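You operate a simulated robot arm through the tools that you are given. There is no shell and no other tool.

You run a simulated robot arm. Do the job below in one go: nothing can be reset, and whatever is moved stays where it is left.

JOB
Stand the black-cap bobbin on the rack and ply both rack yarns onto the bobbin on the seat.
Fine: middle ring; twist lever on PLY, brake knob turned to its low mark, bobbin guard shut; run till both rack bobbins are bare; speed dial, band lever and spare bobbins end as they began. Set down upright: what you pick out.

The check looks at the end state, three seconds after you hand in, the way a careful person would. Anything else that was tipped, shoved, dropped, spilled or broken makes it a failure. Lids that push on must go on centred and level and be pressed home; caps that screw on are set level and turned clockwise until they are tight.

ROBOT AND FRAMES
A 6-joint arm with a two-finger gripper, fixed in place. Base frame: the origin is on the floor under the middle of its stand, x ahead of it, y to its left, z up. Units: mm, rad, N and s.
It reaches about 1572 mm from its shoulder. Its first joint turns from -2.897 to 2.897 rad. Payload 2.45 kg.
The tool frame sits at the grasp point between the pads (the TCP): z along the fingers, y along the line on which they close. The tips reach 20 mm beyond it. The gripper opens to 140 mm; its body begins 168 mm behind the TCP.
Orientation is that of the tool frame in the base frame, as [roll, pitch, yaw] about the fixed x, y, z axes, in that order (R = Rz(yaw) Ry(pitch) Rx(roll)). With the fingers straight down and closing along the base's y, the tool's x points along the base's -x, its y along +y and its z along -z.

CONTROLS
- The arm moves only by the tool arm_command. Its argument "increments" is a list of rows, each a list of 2 entries, a list of its own where there are three numbers: the shift along the tool's x, y, z in mm, then the turn, a rotation vector about the tool's x, y, z in rad. In form: [[[x, y, z], [wx, wy, wz]], ...]. A call has 1 to 20 rows; each row is the pose to reach, as a shift and turn from the pose commanded when the call began, along the tool's axes at that moment. "claw" is the finger opening in mm, from 0 to 140, set as the call begins (left out, the last holds). Rows are played at 5 a second. More than 50 mm and 0.15 rad between two rows, or a gripper value outside its range, and nothing of the call is played. Where a pose cannot be reached the arm comes as near as it can. A force on the tool above 40 N (or 10 N above the force at the start of the call, whichever is more), or a blocked arm, ends the call early, and 0.2 s more pass. The fingers move at their own pace (about 45 mm/s each) and stop on an object; they squeeze with about 37 N. The grip force told is the motor's: it shows also when the fingers shut on nothing. Time passes only in rows, and 0.2 s behind the last, so rows that repeat a pose let the fingers close. It gives the time, the measured TCP pose, the force on the tool (base axes), the opening and the grip force at its end, in the units of the frame above (readings bear some noise), with the torque about the TCP (base axes, N m) and any sound that the robot's microphone picked up.
- Cameras (640 x 400 px; columns grow to the right, rows downward): "scene" is fixed at [50.4, -499.3, 1371.2]; the picture's right is [0.77, -0.64, 0.00], its down [-0.23, -0.27, -0.94] and it looks along [0.60, 0.72, -0.35] (base axes); focal length 365 px, centre (320, 200). "wrist" rides on the gripper at [78, 11, -209] in the tool frame; the picture's right is [-0.14, 0.99, 0.00], its down [-0.92, -0.13, -0.37] and it looks along [-0.36, -0.05, 0.93] (tool axes); focal length 280 px, centre (320, 200). There is no depth. A picture from a camera that has moved, and an enlarged one, comes with that camera's place and axes in the base frame and with its lens.
- capture(camera): a new picture of that camera. It takes no simulated time.
- inspect(camera, box): a new picture of the part [left, top, right, bottom] of that camera's present view, enlarged. It takes no simulated time.
- sign_off(): hands the job in; it is judged then, once.

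Nothing tells you positions but the pictures and the camera data. Unless the task says otherwise, let go and move clear before handing in.

The tools are called after "Emit:" as a command line: name --argument value ..., lists and objects as JSON in quotes. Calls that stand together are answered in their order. arm_command: Moves the arm, as the interface text tells. Its arguments: {"type":"object","properties":{"increments":{"type":"array","items":{"type":"array"}},"claw":{"type":"number"}},"required":["increments"]} The other tools are called the same way: capture (camera) takes a picture; inspect (camera, box) takes an enlarged picture of a part of a camera's view; sign_off () hands the job in.

At the start:

```text
clock: 0.0
tool_pos: [583.2, 357.5, 1208.0]
ee_rot: [3.14, 0.0, 3.141]
force: [0.5, -0.5, 0.3]
torque: [0.02, -0.04, 0.0]
gripper_width: 139.9
grip_force: 0.0
```

scene: 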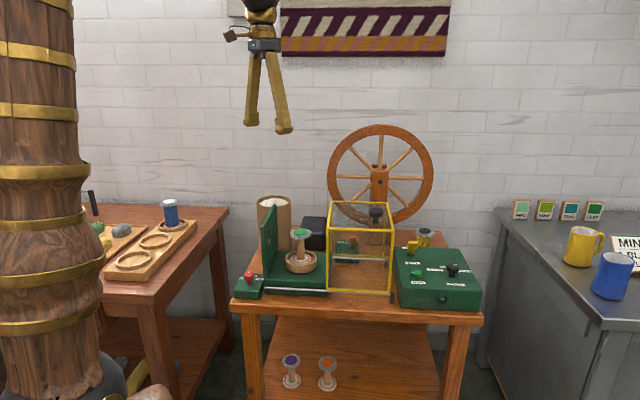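
wrist: 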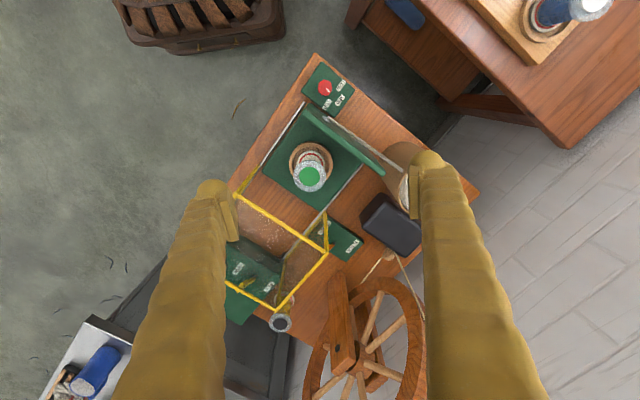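

I see a spinning machine on a middle table, a rack with rings on the left table, and spare bobbins. I'll look closer at each area before moving anything.

Emit:
inspect --camera "scene" --box '[220, 180, 380, 320]'

Emit:
inspect --camera "scene" --box '[370, 210, 500, 320]'

Emit:
inspect --camera "scene" --box '[70, 180, 230, 300]'

Emit:
inspect --camera "scene" --box '[480, 180, 640, 310]'

Emit:
inspect --camera "scene" --box '[220, 310, 480, 400]'

Emit:
inspect --camera "wrist" --box '[200, 50, 460, 350]'

```text
2.86 times, centred on (300, 250) of scene
camera zoom: at [50.4, -499.3, 1371.2], right [0.77, -0.64, 0.0], down [-0.23, -0.27, -0.94], along [0.6, 0.72, -0.35], focal length 1042 px, centre (377, 57)
```

zoom: 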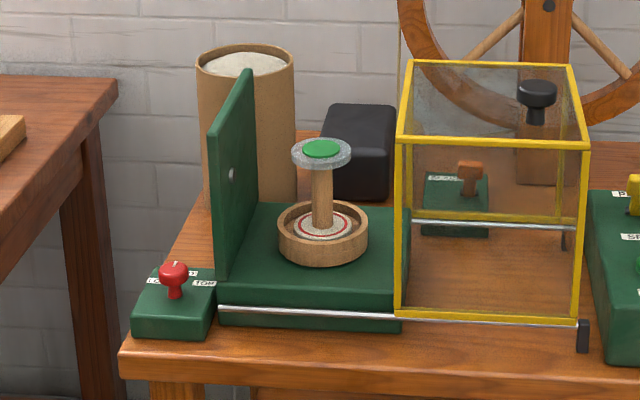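

```text
3.64 times, centred on (435, 265) of scene
camera zoom: at [50.4, -499.3, 1371.2], right [0.77, -0.64, 0.0], down [-0.23, -0.27, -0.94], along [0.6, 0.72, -0.35], focal length 1326 px, centre (-98, -36)
```

zoom: 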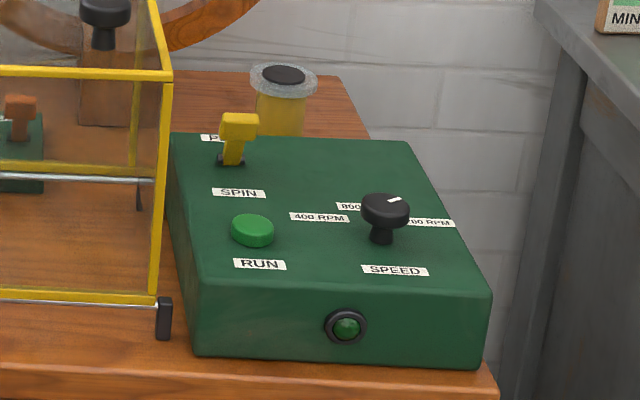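

```text
3.33 times, centred on (150, 240) of scene
camera zoom: at [50.4, -499.3, 1371.2], right [0.77, -0.64, 0.0], down [-0.23, -0.27, -0.94], along [0.6, 0.72, -0.35], focal length 1216 px, centre (887, 67)
```

zoom: 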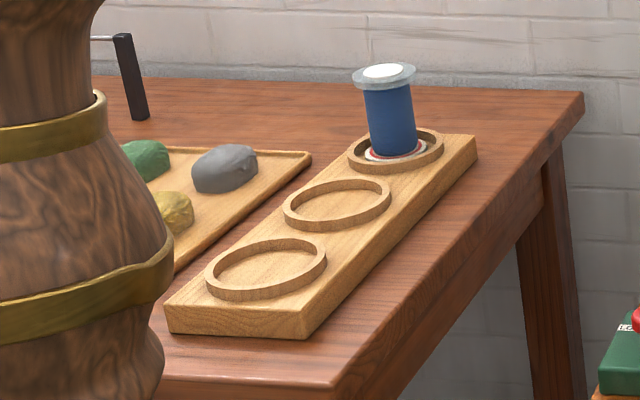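

```text
3.08 times, centred on (560, 245) of scene
camera zoom: at [50.4, -499.3, 1371.2], right [0.77, -0.64, 0.0], down [-0.23, -0.27, -0.94], along [0.6, 0.72, -0.35], focal length 1122 px, centre (-418, 62)
```

zoom: 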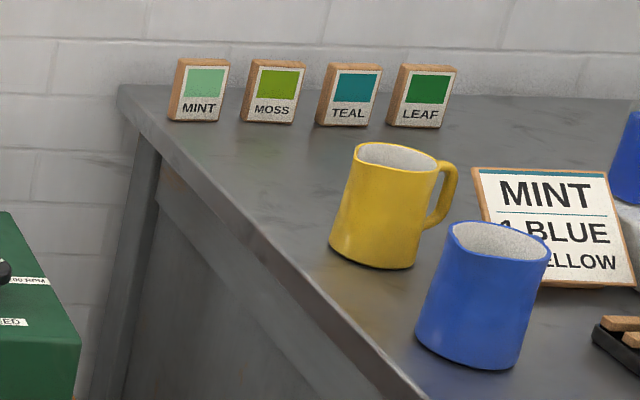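

```text
2.46 times, centred on (350, 355) of scene
camera zoom: at [50.4, -499.3, 1371.2], right [0.77, -0.64, 0.0], down [-0.23, -0.27, -0.94], along [0.6, 0.72, -0.35], focal length 898 px, centre (246, -182)
```

zoom: 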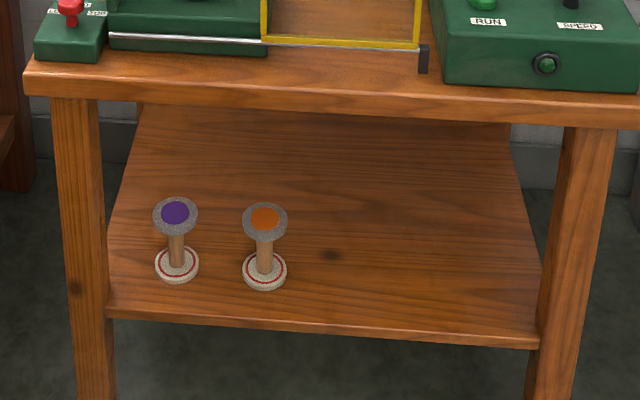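

```text
1.33 times, centred on (330, 200) of wrist
camera zoom: at [505.1, 367.8, 1417.8], right [0.14, 0.99, 0.0], down [0.92, -0.13, 0.37], along [0.36, -0.05, -0.93], focal length 374 px, centre (307, 200)
```

zoom: 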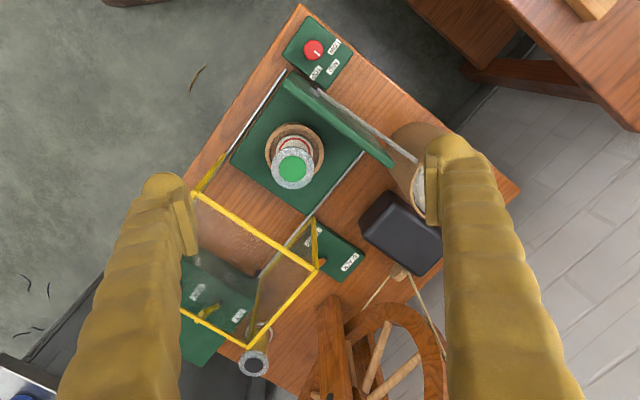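

I see the seat bobbin (green cap, bare) at roughly (657, 325, 888), the black-cap bobbin with yellow yarn near (1096, 169, 808), and the rack with a blue bobbin near (430, 850). Next I move the wrist camera over the controls to see better.

Emit:
arm_command --increments '[[[-40, -13, 7], [0, 0, 0]], [[-80, -27, 14], [0, 0, 0]], [[-120, -40, 21], [0, 0, 0]], [[-160, -54, 29], [0, 0, 0]], [[-200, -67, 36], [0, 0, 0]], [[-240, -81, 43], [0, 0, 0]], [[-280, -94, 50], [0, 0, 0]], [[-317, -107, 58], [0, 0, 0]]]'

```text
clock: 1.8
tool_pos: [895.9, 251.8, 1150.5]
ee_rot: [3.141, 0.001, 3.141]
force: [0.4, -1.2, 0.5]
torque: [0.03, -0.03, -0.01]
gripper_width: 139.8
grip_force: 0.0
```

The arm moved as commanded. I take pictures from here.

Emit:
capture --camera "wrist"

Emit:
capture --camera "scene"

```text
taken
camera wrist: at [818.7, 261.9, 1360.3], right [0.14, 0.99, 0.0], down [0.92, -0.13, 0.37], along [0.37, -0.05, -0.93], focal length 280 px, centre (320, 200)
```

wrist: 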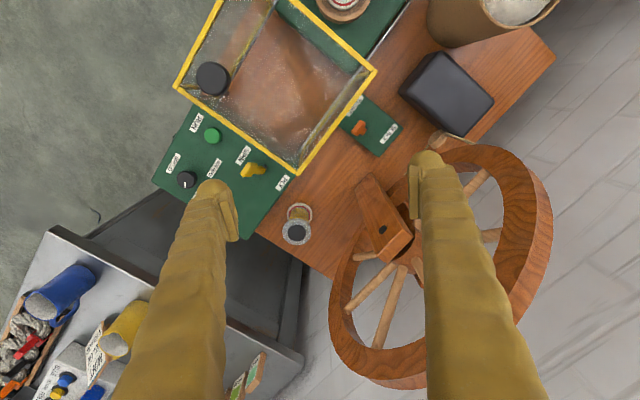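

```text
taken
```

scene: 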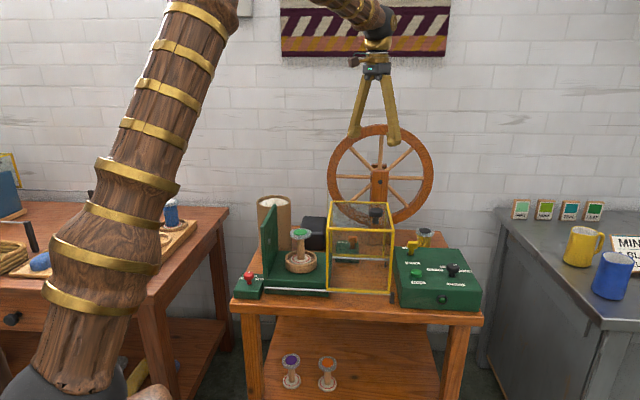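

The guard carries a black knob on its top, and the control panel and black-cap bobbin are visible. I zoom in on the details.

Emit:
inspect --camera "wrist" --box '[140, 90, 340, 250]'

Emit:
inspect --camera "wrist" --box '[160, 0, 420, 180]'

Emit:
inspect --camera "wrist" --box '[0, 230, 160, 400]'

Emit:
inspect --camera "scene" --box '[0, 140, 100, 290]'

Emit:
inspect --camera "scene" --box '[390, 220, 490, 315]'

Emit:
inspect --camera "scene" --box '[320, 195, 420, 300]'

```text
2.50 times, centred on (240, 170) of wrist
camera zoom: at [818.7, 261.9, 1360.3], right [0.14, 0.99, 0.0], down [0.92, -0.13, 0.37], along [0.37, -0.05, -0.93], focal length 701 px, centre (520, 275)
```

zoom: 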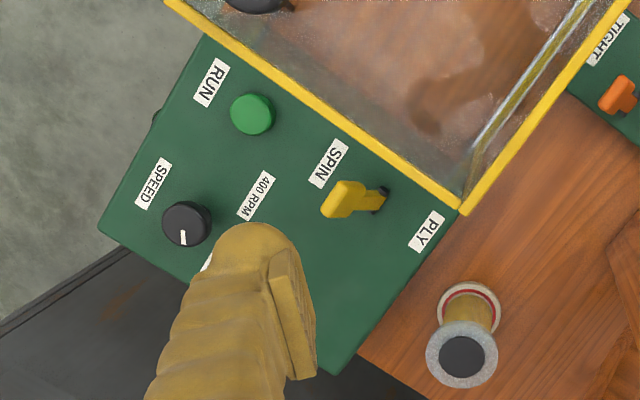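

```text
2.22 times, centred on (290, 90) of wrist
camera zoom: at [818.7, 261.9, 1360.3], right [0.14, 0.99, 0.0], down [0.92, -0.13, 0.37], along [0.37, -0.05, -0.93], focal length 623 px, centre (387, 444)
```

zoom: 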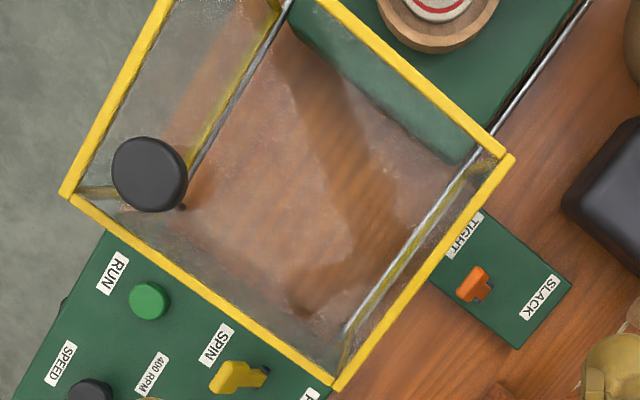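

```text
2.35 times, centred on (80, 315) of wrist
camera zoom: at [818.7, 261.9, 1360.3], right [0.14, 0.99, 0.0], down [0.92, -0.13, 0.37], along [0.37, -0.05, -0.93], focal length 660 px, centre (885, -71)
```

zoom: 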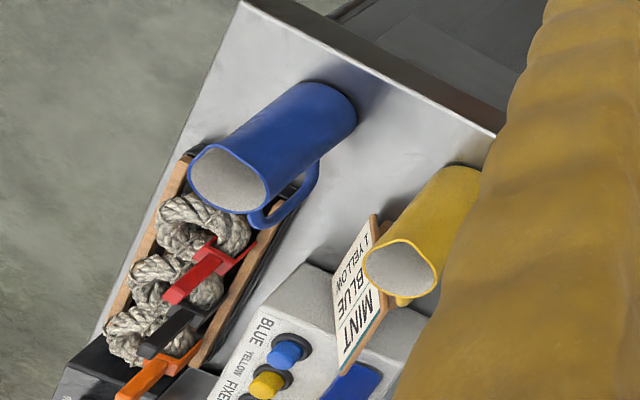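

```text
2.67 times, centred on (50, 215) of scene
camera zoom: at [50.4, -499.3, 1371.2], right [0.77, -0.64, 0.0], down [-0.23, -0.27, -0.94], along [0.6, 0.72, -0.35], focal length 973 px, centre (1040, 160)
```

zoom: 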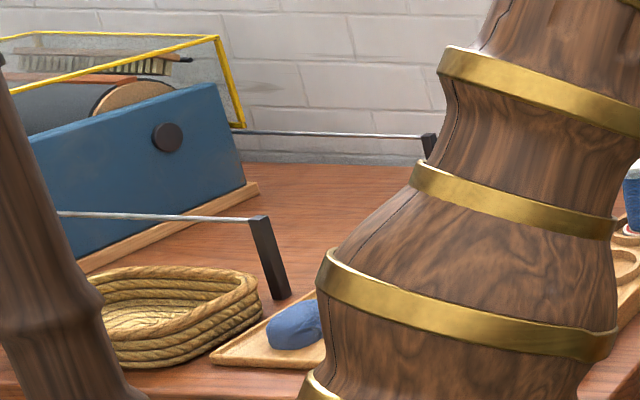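

```text
4.21 times, centred on (440, 268) of scene
camera zoom: at [50.4, -499.3, 1371.2], right [0.77, -0.64, 0.0], down [-0.23, -0.27, -0.94], along [0.6, 0.72, -0.35], focal length 1536 px, centre (-185, -84)
```

zoom: 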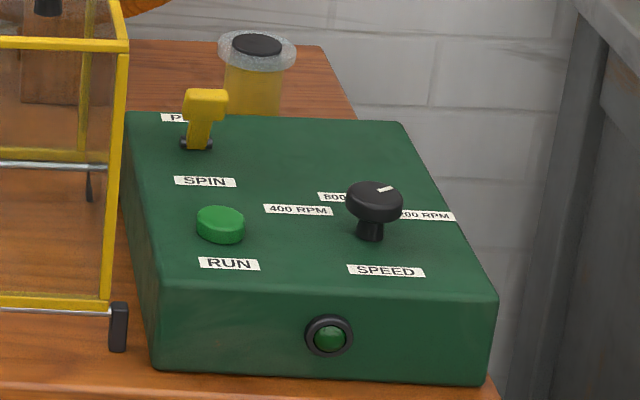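

```text
3.81 times, centred on (370, 248) of scene
camera zoom: at [50.4, -499.3, 1371.2], right [0.77, -0.64, 0.0], down [-0.23, -0.27, -0.94], along [0.6, 0.72, -0.35], focal length 1389 px, centre (130, 19)
```

zoom: 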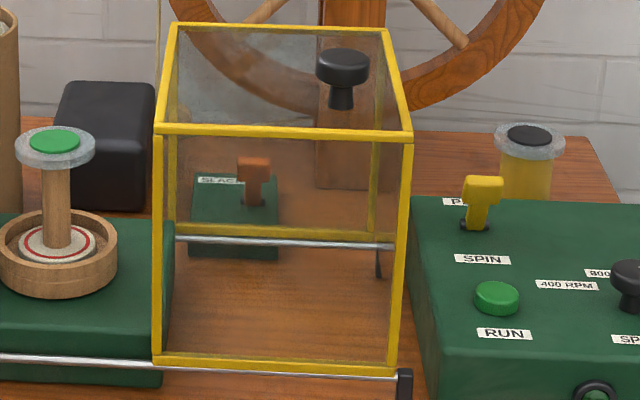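

The lever sits at SPIN, RUN is the green button, and the orange band lever sits between TIGHT and SLACK. Now I move to look at the red brake knob and the seat.

Emit:
arm_command --increments '[[[41, 12, 12], [0, 0, 0]], [[83, 23, 25], [0, 0, 0]], [[124, 35, 37], [0, 0, 0]], [[165, 46, 50], [0, 0, 0]], [[207, 58, 62], [0, 0, 0]], [[248, 70, 75], [0, 0, 0]], [[289, 81, 87], [0, 0, 0]], [[331, 93, 100], [0, 0, 0]], [[372, 104, 112], [0, 0, 0]], [[413, 116, 125], [0, 0, 0]], [[455, 127, 137], [0, 0, 0]], [[496, 139, 150], [0, 0, 0]], [[496, 139, 150], [0, 0, 0]]]'

Emit:
capture --camera "wrist"

Emit:
capture --camera "scene"

```text
clock: 4.6
tool_pos: [405.1, 390.8, 1000.7]
ee_rot: [-3.141, 0.002, -3.141]
force: [0.1, 1.1, -1.0]
torque: [0.02, -0.03, 0.04]
gripper_width: 140.1
grip_force: 0.1
```

```text
taken
camera wrist: at [326.5, 400.4, 1209.9], right [0.14, 0.99, 0.0], down [0.92, -0.13, 0.37], along [0.36, -0.05, -0.93], focal length 280 px, centre (320, 200)
```

wrist: 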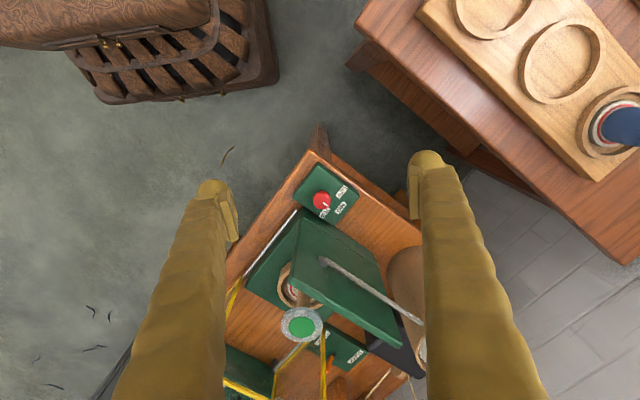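

```text
taken
```

scene: 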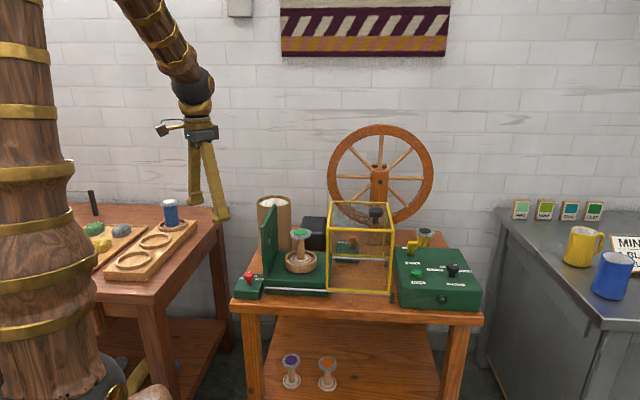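

Emit:
inspect --camera "wrist" --box '[280, 150, 380, 240]'

Emit:
inspect --camera "wrist" --box '[400, 0, 640, 200]'

Emit:
inspect --camera "scene" --box '[225, 250, 285, 310]'

Emit:
inspect --camera "wrist" --box '[220, 220, 440, 400]'

```text
4.44 times, centred on (330, 195) of wrist
camera zoom: at [326.5, 400.4, 1209.9], right [0.14, 0.99, 0.0], down [0.92, -0.13, 0.37], along [0.36, -0.05, -0.93], focal length 1246 px, centre (276, 222)
```

zoom: 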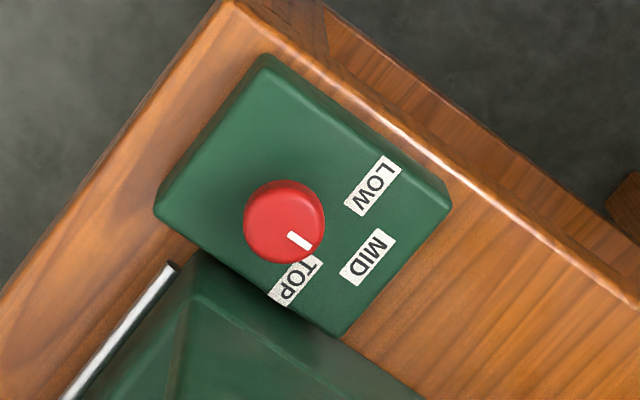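

```text
2.00 times, centred on (520, 100) of wrist
camera zoom: at [326.5, 400.4, 1209.9], right [0.14, 0.99, 0.0], down [0.92, -0.13, 0.37], along [0.36, -0.05, -0.93], focal length 561 px, centre (-80, 400)
```

zoom: 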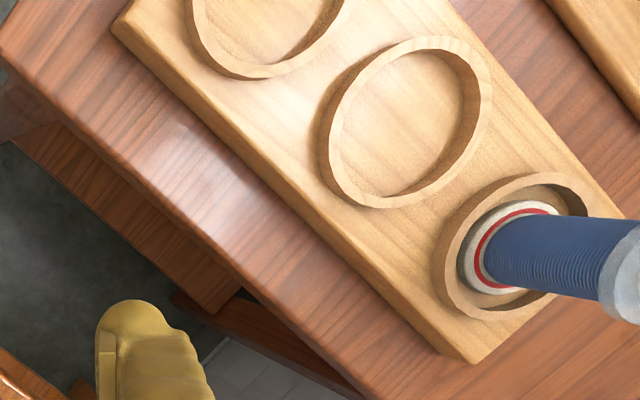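

```text
6.67 times, centred on (255, 280) of scene
camera zoom: at [50.4, -499.3, 1371.2], right [0.77, -0.64, 0.0], down [-0.23, -0.27, -0.94], along [0.6, 0.72, -0.35], focal length 2432 px, centre (753, -333)
```

zoom: 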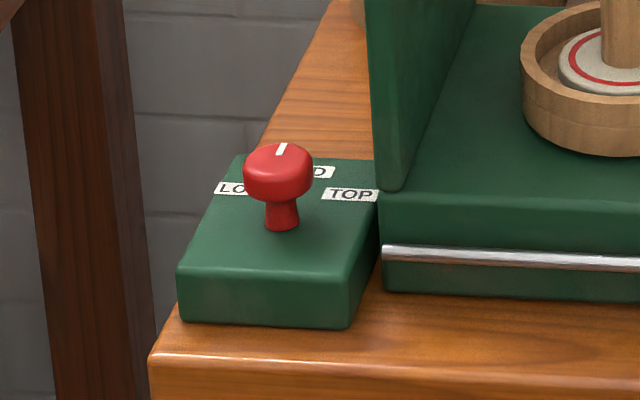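

```text
2.22 times, centred on (330, 310) of wrist
camera zoom: at [326.5, 400.4, 1209.9], right [0.14, 0.99, 0.0], down [0.92, -0.13, 0.37], along [0.36, -0.05, -0.93], focal length 623 px, centre (298, -44)
```

zoom: 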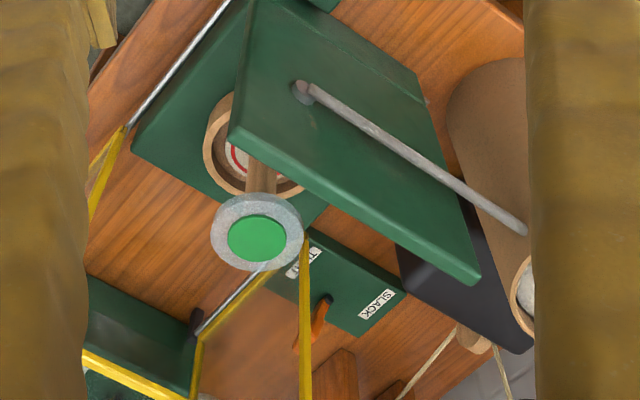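

The brake knob points at MID; LOW is counter-clockwise from it (seen from above). The table runs at about 45°, the lever head is near (943, 111, 842) and its base near (960, 126, 790). I'll go above the lever with the tool turned to the table's axes and the fingers closing.

Emit:
arm_command --increments '[[[0, 0, -50], [0, 0, 0]], [[0, 0, -100], [0, 0, 0]], [[-39.2, -23.8, -100], [0, 0, -0.06]], [[-78.5, -47.5, -100], [0, 0, -0.121]], [[-117.7, -71.3, -100], [0, 0, -0.181]], [[-156.9, -95.1, -100], [0, 0, -0.242]], [[-196.2, -118.8, -100], [0, 0, -0.302]], [[-235.4, -142.6, -100], [0, 0, -0.362]], [[-274.6, -166.4, -100], [0, 0, -0.423]], [[-313.8, -190.2, -100], [0, 0, -0.483]], [[-353.1, -213.9, -100], [0, 0, -0.544]], [[-392.3, -237.7, -100], [0, 0, -0.604]], [[-431.5, -261.5, -100], [0, 0, -0.664]], [[-470.8, -285.2, -100], [0, 0, -0.725]], [[-511, -308, -100], [0, 0, -0.785]], [[-511, -308, -100], [0, 0, -0.785]]]' --claw 0

Emit:
capture --camera "wrist"

Emit:
capture --camera "scene"

```text
clock: 8.0
tool_pos: [918.2, 81.6, 1099.1]
ee_rot: [-3.141, 0.0, -2.354]
force: [-1.2, -0.8, 0.8]
torque: [-0.01, -0.01, 0.05]
gripper_width: 0.0
grip_force: 29.7
```

```text
taken
camera wrist: at [855.3, 33.2, 1308.5], right [-0.6, 0.8, 0.0], down [0.74, 0.56, 0.37], along [0.29, 0.22, -0.93], focal length 280 px, centre (320, 200)
```

wrist: 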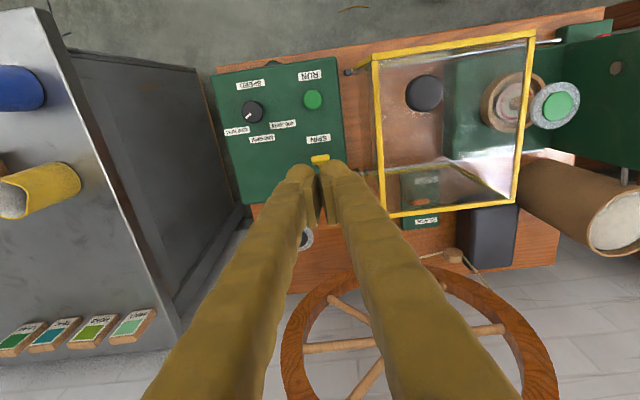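

```text
taken
```

scene: 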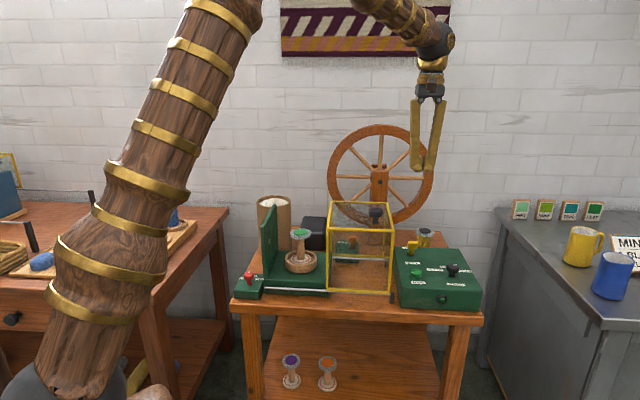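

Emit:
inspect --camera "wrist" --box '[210, 50, 370, 210]'

Emit:
inspect --camera "wrist" --box '[360, 20, 620, 260]'

```text
2.50 times, centred on (290, 130) of wrist
camera zoom: at [855.3, 33.2, 1308.5], right [-0.6, 0.8, 0.0], down [0.74, 0.56, 0.37], along [0.29, 0.22, -0.93], focal length 701 px, centre (395, 375)
```

zoom: 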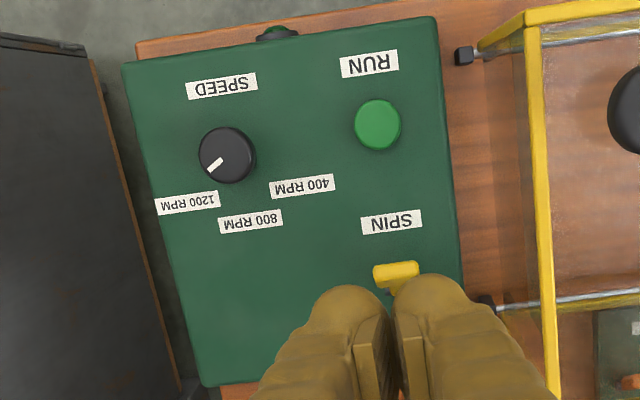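

```text
1.67 times, centred on (490, 140) of wrist
camera zoom: at [855.3, 33.2, 1308.5], right [-0.6, 0.8, 0.0], down [0.74, 0.56, 0.37], along [0.29, 0.22, -0.93], focal length 467 px, centre (37, 300)
```

zoom: 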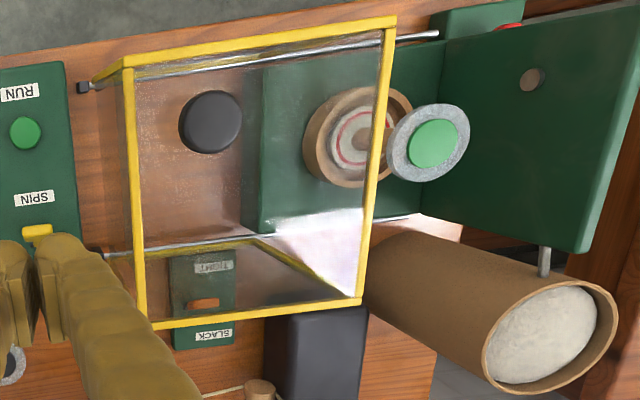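

The fingers are about 19 mm half-thick; the lever head lies just ahead (+n side) of them at about (946, 102, 821). I descend in front of the lever, stop short and check.

Emit:
arm_command --increments '[[[3, -3, 48], [0, 0, 0]], [[6, -6, 96], [0, 0, 0]], [[8, -6, 144], [0, 0, 0]], [[8, -6, 190], [0, 0, 0]], [[8, -6, 220], [0, 0, 0]], [[8, -6, 230], [0, 0, 0]]]'

Emit:
capture --camera "wrist"

Emit:
inspect --camera "scene" --box '[370, 170, 490, 315]'

```text
clock: 9.4
tool_pos: [913.0, 70.7, 871.3]
ee_rot: [-3.141, -0.001, -2.357]
force: [0.4, 0.2, -0.2]
torque: [-0.03, -0.02, 0.03]
gripper_width: 0.0
grip_force: 29.4
```

```text
taken
camera wrist: at [850.2, 23.1, 1080.1], right [-0.6, 0.8, 0.0], down [0.74, 0.56, 0.37], along [0.29, 0.22, -0.93], focal length 280 px, centre (320, 200)
```

wrist: 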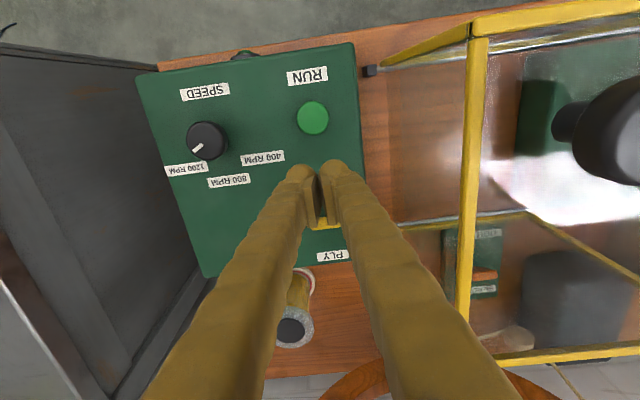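

```text
2.76 times, centred on (430, 242) of scene
camera zoom: at [50.4, -499.3, 1371.2], right [0.77, -0.64, 0.0], down [-0.23, -0.27, -0.94], along [0.6, 0.72, -0.35], focal length 1006 px, centre (17, 83)
```

zoom: 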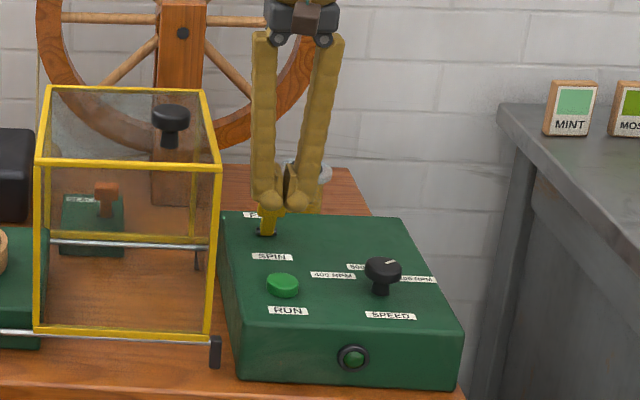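

The lever head is at about (947, 103, 821), lined up with the fingers. I lower to its height and push it toward PLY (+n, which is tool −x).

Emit:
arm_command --increments '[[[0, -2, 30], [0, 0, 0]], [[0, -2, 54], [0, 0, 0]], [[-10, -2, 54], [0, 0, 0]], [[-20, -2, 54], [0, 0, 0]], [[-30, -2, 54], [0, 0, 0]], [[-38, -2, 54], [0, 0, 0]], [[-46, -2, 54], [0, 0, 0]], [[-54, -2, 54], [0, 0, 0]], [[-60, -2, 54], [0, 0, 0]]]'

Emit:
inspect --camera "scene" --box '[370, 170, 490, 315]'

Emit:
capture --camera "wrist"

```text
clock: 11.4
tool_pos: [952.6, 107.5, 814.5]
ee_rot: [3.138, -0.005, -2.358]
force: [-6.0, -6.1, 6.6]
torque: [0.04, 0.01, 0.09]
gripper_width: 0.0
grip_force: 29.4
stopped in row 9: the force on the tool passed its limit at 53 N (the readings are from after the stop); the commanded pose is now the measured one
```

```text
2.76 times, centred on (430, 242) of scene
camera zoom: at [50.4, -499.3, 1371.2], right [0.77, -0.64, 0.0], down [-0.23, -0.27, -0.94], along [0.6, 0.72, -0.35], focal length 1006 px, centre (17, 83)
```

zoom: 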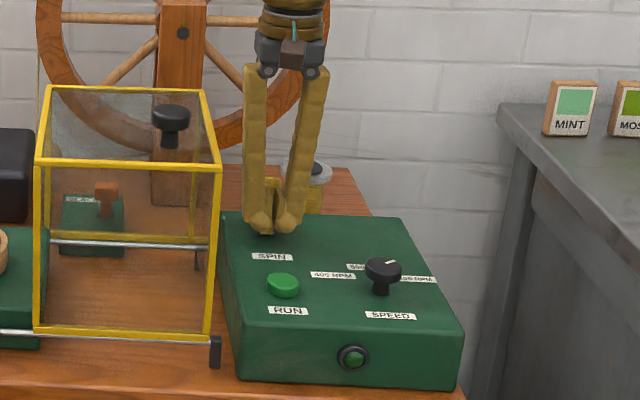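

```text
taken
camera wrist: at [890.7, 60.6, 1025.4], right [-0.6, 0.8, 0.0], down [0.74, 0.56, 0.36], along [0.29, 0.22, -0.93], focal length 280 px, centre (320, 200)
```

wrist: 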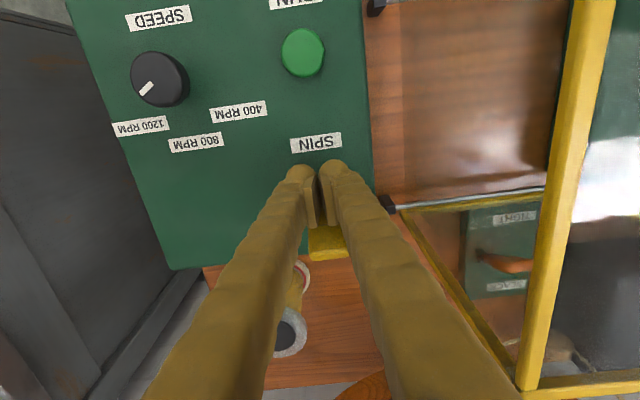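

The lever head now sits at about n=791, mirrored from its start, and the push met a stop. I back off and lift to check it.

Emit:
arm_command --increments '[[[15, 0, 0], [0, 0, 0]], [[35, 0, 0], [0, 0, 0]], [[40, 0, -40], [0, 0, 0]], [[40, 0, -90], [0, 0, 0]], [[70, 0, -140], [0, 0, 0]], [[110, 0, -190], [0, 0, 0]], [[110, 0, -230], [0, 0, 0]]]'

Emit:
inspect --camera "scene" --box '[390, 220, 490, 315]'

Emit:
capture --camera "wrist"

```text
refused: row 5 steps farther than a row can; nothing moved
```

```text
4.21 times, centred on (440, 268) of scene
camera zoom: at [50.4, -499.3, 1371.2], right [0.77, -0.64, 0.0], down [-0.23, -0.27, -0.94], along [0.6, 0.72, -0.35], focal length 1536 px, centre (-185, -84)
```

zoom: 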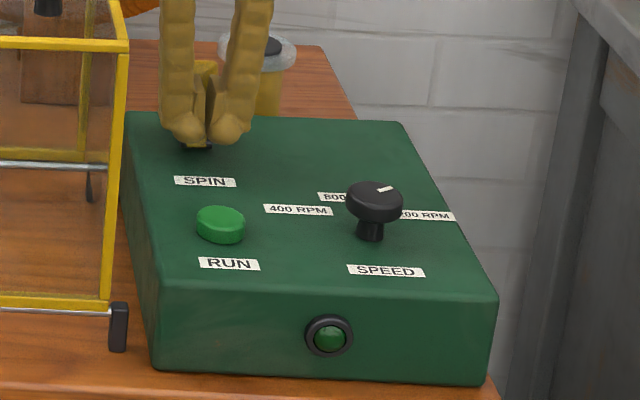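

```text
taken
camera wrist: at [890.7, 60.6, 1025.4], right [-0.6, 0.8, 0.0], down [0.74, 0.56, 0.36], along [0.29, 0.22, -0.93], focal length 280 px, centre (320, 200)
```

wrist: 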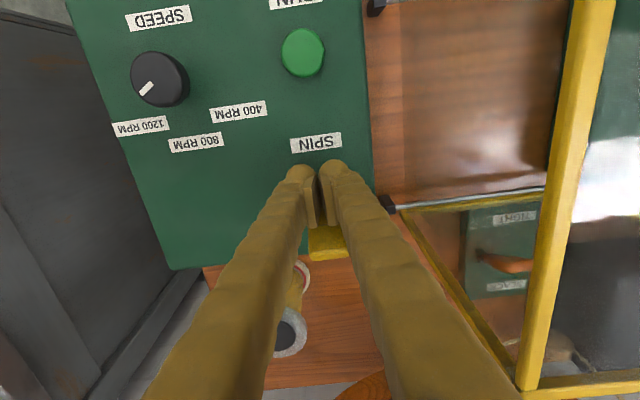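

One row step was too long; nothing moved. I repeat with smaller steps.

Emit:
arm_command --increments '[[[15, 0, 0], [0, 0, 0]], [[30, 0, 0], [0, 0, 0]], [[30, 0, -40], [0, 0, 0]], [[30, 0, -85], [0, 0, 0]], [[45, 0, -130], [0, 0, 0]], [[65, 0, -172], [0, 0, 0]], [[85, 0, -215], [0, 0, 0]], [[85, 0, -225], [0, 0, 0]]]'

Emit:
inspect --camera "scene" --box '[390, 220, 490, 315]'

Emit:
capture --camera "wrist"

```text
clock: 13.2
tool_pos: [891.9, 48.2, 1042.8]
ee_rot: [3.141, -0.006, -2.358]
force: [-0.1, -0.2, -0.1]
torque: [-0.01, 0.03, 0.01]
gripper_width: 0.0
grip_force: 29.6
```

```text
4.21 times, centred on (440, 268) of scene
camera zoom: at [50.4, -499.3, 1371.2], right [0.77, -0.64, 0.0], down [-0.23, -0.27, -0.94], along [0.6, 0.72, -0.35], focal length 1536 px, centre (-185, -84)
```

zoom: 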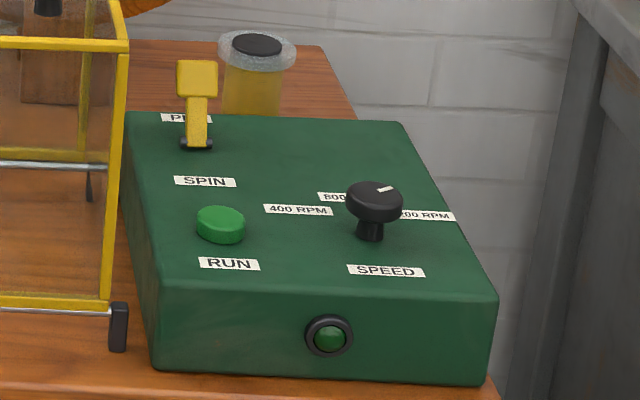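

```text
taken
camera wrist: at [831.5, 1.0, 1251.8], right [-0.6, 0.8, 0.0], down [0.74, 0.56, 0.36], along [0.29, 0.22, -0.93], focal length 280 px, centre (320, 200)
```

wrist: 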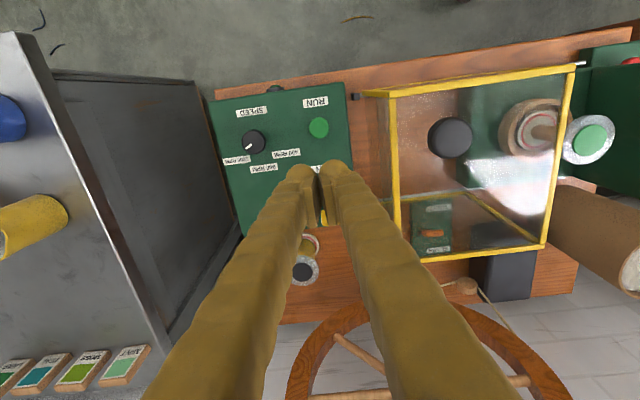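

The lever now points at PLY. Next I go above the black-cap bobbin (about (1102, 168), top near z=808, flange about 64 mm wide) with fingers opening to 105.

Emit:
arm_command --increments '[[[-39, -10.8, 0], [0, 0, 0]], [[-78, -21.6, 0], [0, 0, 0]], [[-117, -32.4, 0], [0, 0, 0]], [[-156, -43.2, 0], [0, 0, 0]], [[-195, -54, 0], [0, 0, 0]], [[-234, -64.7, 0], [0, 0, 0]], [[-234, -64.7, 30], [0, 0, 0]], [[-234, -64.7, 60], [0, 0, 0]], [[-234, -64.7, 60], [0, 0, 0]]]' --claw 105

Emit:
capture --camera "wrist"

Emit:
capture --camera "scene"

```text
clock: 15.2
tool_pos: [1106.2, 169.6, 978.6]
ee_rot: [3.139, -0.007, -2.359]
force: [0.1, -0.3, -0.2]
torque: [-0.01, 0.03, -0.01]
gripper_width: 104.9
grip_force: 0.0
```

```text
taken
camera wrist: at [1045.5, 121.4, 1188.6], right [-0.6, 0.8, 0.0], down [0.74, 0.56, 0.36], along [0.29, 0.22, -0.93], focal length 280 px, centre (320, 200)
```

wrist: 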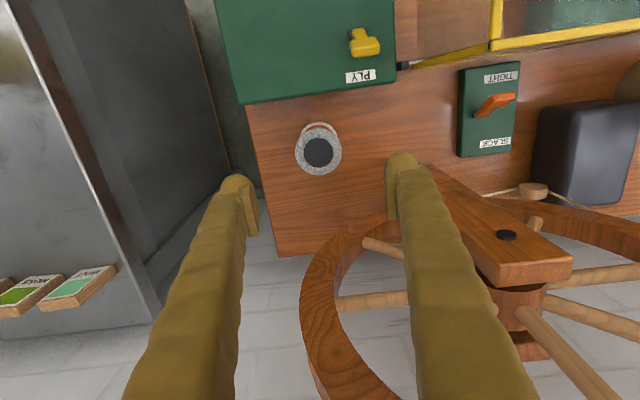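

```text
taken
```

scene: 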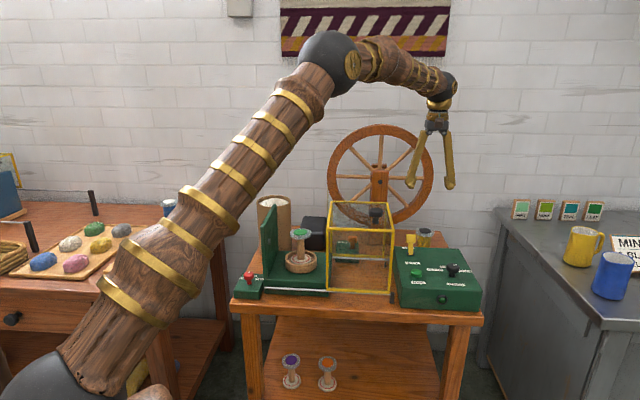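

The bobbin sits right under the grasp point (pixel (320,152), as expected for a top 170 mm below). I descend to flange height and close.

Emit:
arm_command --increments '[[[0, 0, 45], [0, 0, 0]], [[0, 0, 90], [0, 0, 0]], [[0, 0, 130], [0, 0, 0]], [[0, 0, 160], [0, 0, 0]], [[0, 0, 170], [0, 0, 0]], [[0, 0, 170], [0, 0, 0]]]'

Emit:
capture --camera "wrist"

Emit:
inspect --camera "scene" --box '[370, 170, 490, 315]'

```text
clock: 16.6
tool_pos: [1107.2, 169.7, 808.5]
ee_rot: [3.14, -0.009, -2.358]
force: [-0.6, -0.6, -0.1]
torque: [-0.02, 0.02, 0.02]
gripper_width: 105.3
grip_force: 0.2
```

```text
taken
camera wrist: at [1043.3, 121.3, 1018.5], right [-0.6, 0.8, 0.0], down [0.74, 0.56, 0.36], along [0.29, 0.22, -0.93], focal length 280 px, centre (320, 200)
```

wrist: 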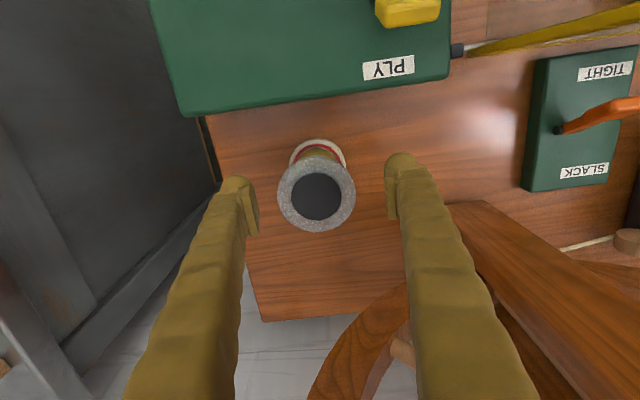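

```text
2.76 times, centred on (430, 242) of scene
camera zoom: at [50.4, -499.3, 1371.2], right [0.77, -0.64, 0.0], down [-0.23, -0.27, -0.94], along [0.6, 0.72, -0.35], focal length 1006 px, centre (17, 83)
```

zoom: 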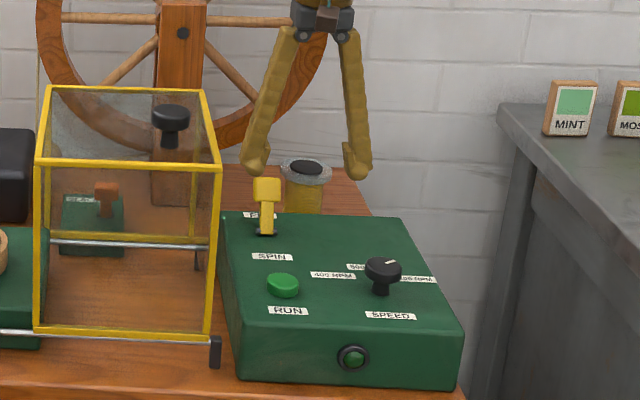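

The flange sits at the grasp point, about 3 mm to one side. I shift, lower 8 mm and close on the flange.

Emit:
arm_command --increments '[[[0, -3, 4], [0, 0, 0]], [[0, -3, 9], [0, 0, 0]], [[0, -3, 9], [0, 0, 0]]]'

Emit:
arm_command --increments '[[[0, 0, 0], [0, 0, 0]], [[0, 0, 0], [0, 0, 0]], [[0, 0, 0], [0, 0, 0]], [[0, 0, 0], [0, 0, 0]], [[0, 0, 0], [0, 0, 0]], [[0, 0, 0], [0, 0, 0]], [[0, 0, 0], [0, 0, 0]]]' --claw 40

Emit:
capture --camera "wrist"

Emit:
inspect --camera "scene" --box '[370, 170, 490, 315]'

```text
clock: 17.4
tool_pos: [1105.9, 166.4, 801.1]
ee_rot: [3.139, -0.008, -2.359]
force: [-0.7, 0.2, -0.5]
torque: [0.05, -0.01, -0.01]
gripper_width: 104.9
grip_force: 0.0
```

```text
clock: 19.0
tool_pos: [1106.8, 166.2, 800.4]
ee_rot: [-3.141, -0.006, -2.357]
force: [-0.3, -0.1, -0.6]
torque: [-0.02, 0.01, -0.01]
gripper_width: 62.8
grip_force: 36.3
```

```text
taken
camera wrist: at [1044.9, 118.7, 1010.5], right [-0.6, 0.8, 0.0], down [0.74, 0.56, 0.36], along [0.29, 0.22, -0.93], focal length 280 px, centre (320, 200)
```

wrist: 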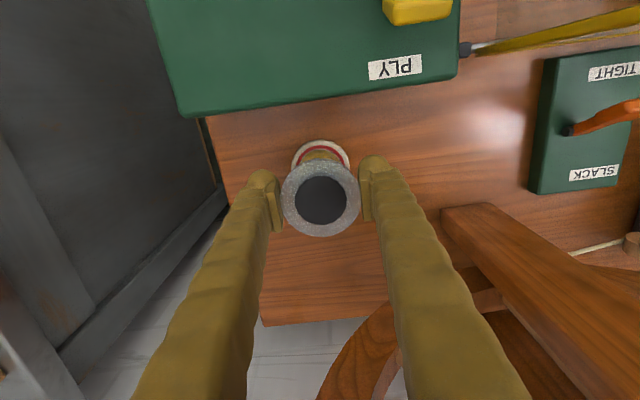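

```text
2.76 times, centred on (430, 242) of scene
camera zoom: at [50.4, -499.3, 1371.2], right [0.77, -0.64, 0.0], down [-0.23, -0.27, -0.94], along [0.6, 0.72, -0.35], focal length 1006 px, centre (17, 83)
```

zoom: 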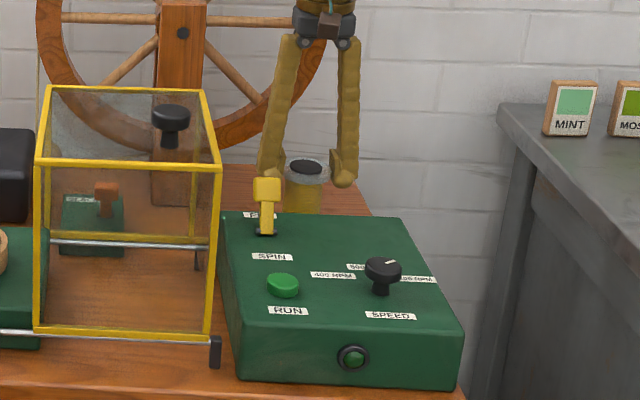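

The gripper holds the flange (62.8 mm, 36 N). I lift the bobbin straight up, gently.

Emit:
arm_command --increments '[[[0, 0, -10], [0, 0, 0]], [[0, 0, -25], [0, 0, 0]], [[0, 0, -50], [0, 0, 0]], [[0, 0, -85], [0, 0, 0]], [[0, 0, -125], [0, 0, 0]], [[0, 0, -165], [0, 0, 0]], [[0, 0, -210], [0, 0, 0]], [[0, 0, -255], [0, 0, 0]], [[0, 0, -300], [0, 0, 0]], [[0, 0, -345], [0, 0, 0]], [[0, 0, -370], [0, 0, 0]], [[0, 0, -380], [0, 0, 0]], [[0, 0, -380], [0, 0, 0]]]'

Emit:
capture --camera "wrist"

Emit:
capture --camera "scene"

```text
clock: 21.8
tool_pos: [1107.5, 167.5, 1180.9]
ee_rot: [3.141, -0.007, -2.357]
force: [-0.7, -0.5, -0.9]
torque: [0.02, 0.0, 0.05]
gripper_width: 62.8
grip_force: 37.0
```

```text
taken
camera wrist: at [1046.4, 119.0, 1391.5], right [-0.6, 0.8, 0.0], down [0.74, 0.56, 0.36], along [0.29, 0.22, -0.93], focal length 280 px, centre (320, 200)
```

wrist: 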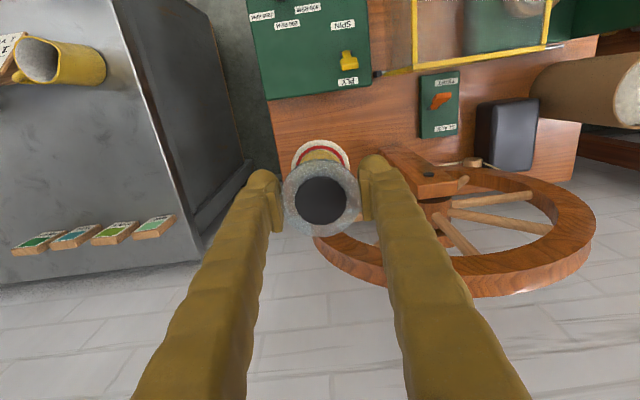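

```text
taken
```

scene: 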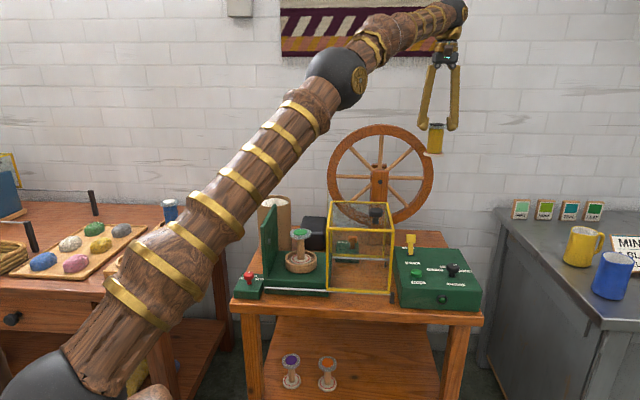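

The bobbin hangs upright in the grip. I carry it across toward the rack in straight, gentle steps.

Emit:
arm_command --increments '[[[2, 10, 0], [0, 0, 0]], [[5, 30, 0], [0, 0, 0]], [[11, 60, 0], [0, 0, 0]], [[18, 100, 0], [0, 0, 0]], [[26, 143, 0], [0, 0, 0]], [[34, 187, 0], [0, 0, 0]], [[42, 231, 0], [0, 0, 0]], [[50, 275, 0], [0, 0, 0]], [[58, 319, 0], [0, 0, 0]], [[66, 363, 0], [0, 0, 0]], [[74, 407, 0], [0, 0, 0]], [[82, 451, 0], [0, 0, 0]], [[90, 495, 0], [0, 0, 0]], [[98, 539, 0], [0, 0, 0]], [[106, 583, 0], [0, 0, 0]], [[112, 620, 0], [0, 0, 0]], [[116, 645, 0], [0, 0, 0]], [[118, 660, 0], [0, 0, 0]], [[118, 660, 0], [0, 0, 0]]]'

Emit:
capture --camera "wrist"

Emit:
capture --camera "scene"

```text
clock: 25.8
tool_pos: [559.0, 551.6, 1182.1]
ee_rot: [-3.141, -0.005, -2.361]
force: [-0.7, 0.7, -0.5]
torque: [0.02, 0.01, 0.01]
gripper_width: 62.8
grip_force: 37.6
```

```text
taken
camera wrist: at [497.0, 504.3, 1392.3], right [-0.6, 0.8, 0.0], down [0.74, 0.56, 0.36], along [0.29, 0.22, -0.93], focal length 280 px, centre (320, 200)
```

wrist: 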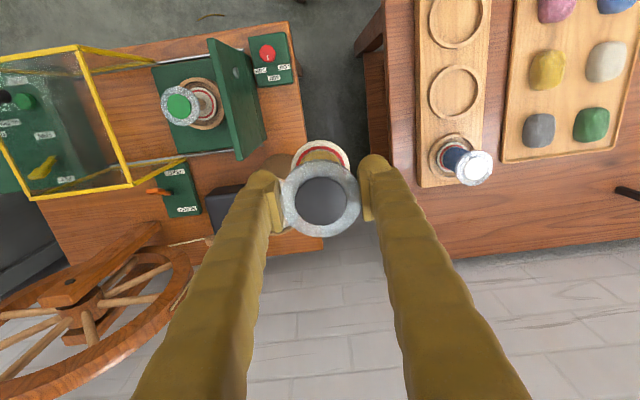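

```text
taken
```

scene: 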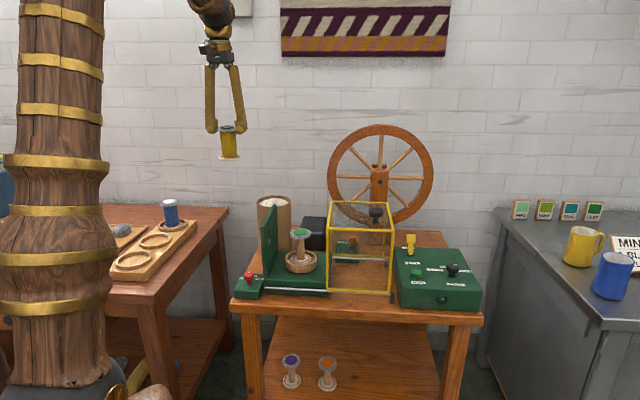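

The rack's middle ring is seen near (333, 728). I continue to above it and partly descend, then refine.

Emit:
arm_command --increments '[[[1, 10, 0], [0, 0, 0]], [[4, 30, 0], [0, 0, 0]], [[8, 65, 0], [0, 0, 0]], [[13, 105, 0], [0, 0, 0]], [[18, 145, 0], [0, 0, 0]], [[23, 185, 0], [0, 0, 0]], [[28, 225, 0], [0, 0, 0]], [[32, 255, 0], [0, 0, 0]], [[34, 275, 0], [0, 0, 0]], [[35, 284, 10], [0, 0, 0]], [[35, 284, 40], [0, 0, 0]], [[35, 284, 80], [0, 0, 0]], [[35, 284, 110], [0, 0, 0]], [[35, 284, 120], [0, 0, 0]], [[35, 284, 120], [0, 0, 0]]]'

Emit:
capture --camera "wrist"

Emit:
capture --camera "scene"

```text
clock: 29.0
tool_pos: [331.6, 726.4, 1063.0]
ee_rot: [3.14, -0.007, -2.358]
force: [-0.1, -0.2, -0.3]
torque: [0.0, -0.02, -0.01]
gripper_width: 62.8
grip_force: 36.8
```

```text
taken
camera wrist: at [270.3, 679.5, 1272.6], right [-0.6, 0.8, 0.0], down [0.74, 0.56, 0.36], along [0.29, 0.22, -0.93], focal length 280 px, centre (320, 200)
```

wrist: 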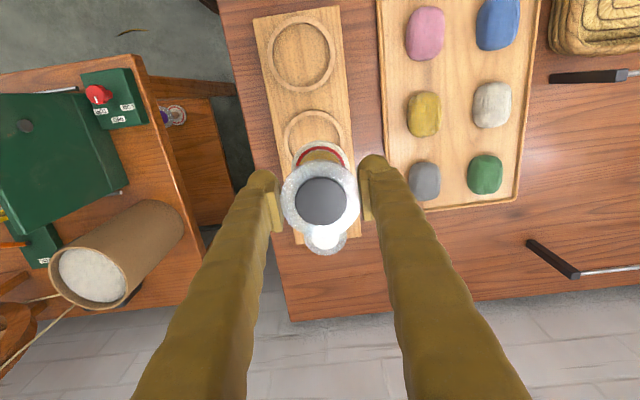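

```text
taken
```

scene: 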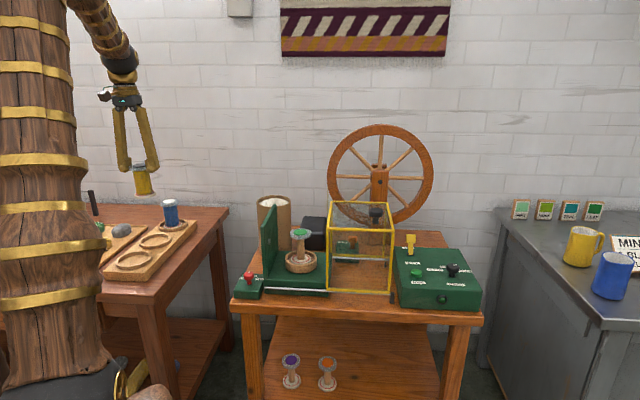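

Emit:
inspect --camera "wrist" --box '[240, 0, 400, 260]'

Emit:
inspect --camera "scene" --box '[80, 130, 220, 290]'

```text
1.54 times, centred on (320, 130) of wrist
camera zoom: at [270.3, 679.5, 1272.6], right [-0.6, 0.8, 0.0], down [0.74, 0.56, 0.36], along [0.29, 0.22, -0.93], focal length 431 px, centre (320, 308)
```

zoom: 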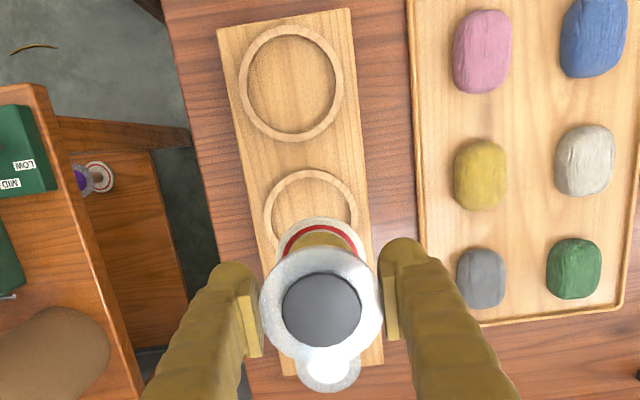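

```text
2.50 times, centred on (150, 210) of scene
camera zoom: at [50.4, -499.3, 1371.2], right [0.77, -0.64, 0.0], down [-0.23, -0.27, -0.94], along [0.6, 0.72, -0.35], focal length 912 px, centre (745, 175)
```

zoom: 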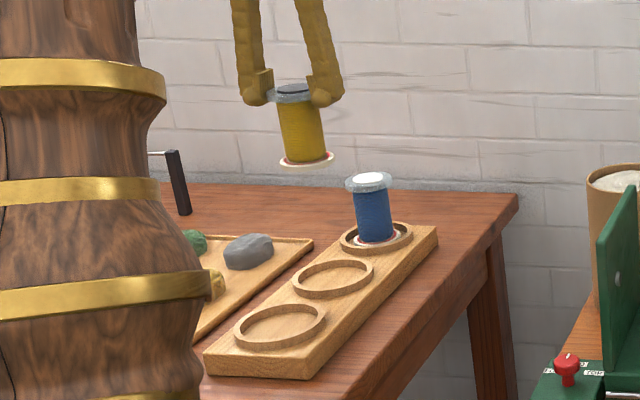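

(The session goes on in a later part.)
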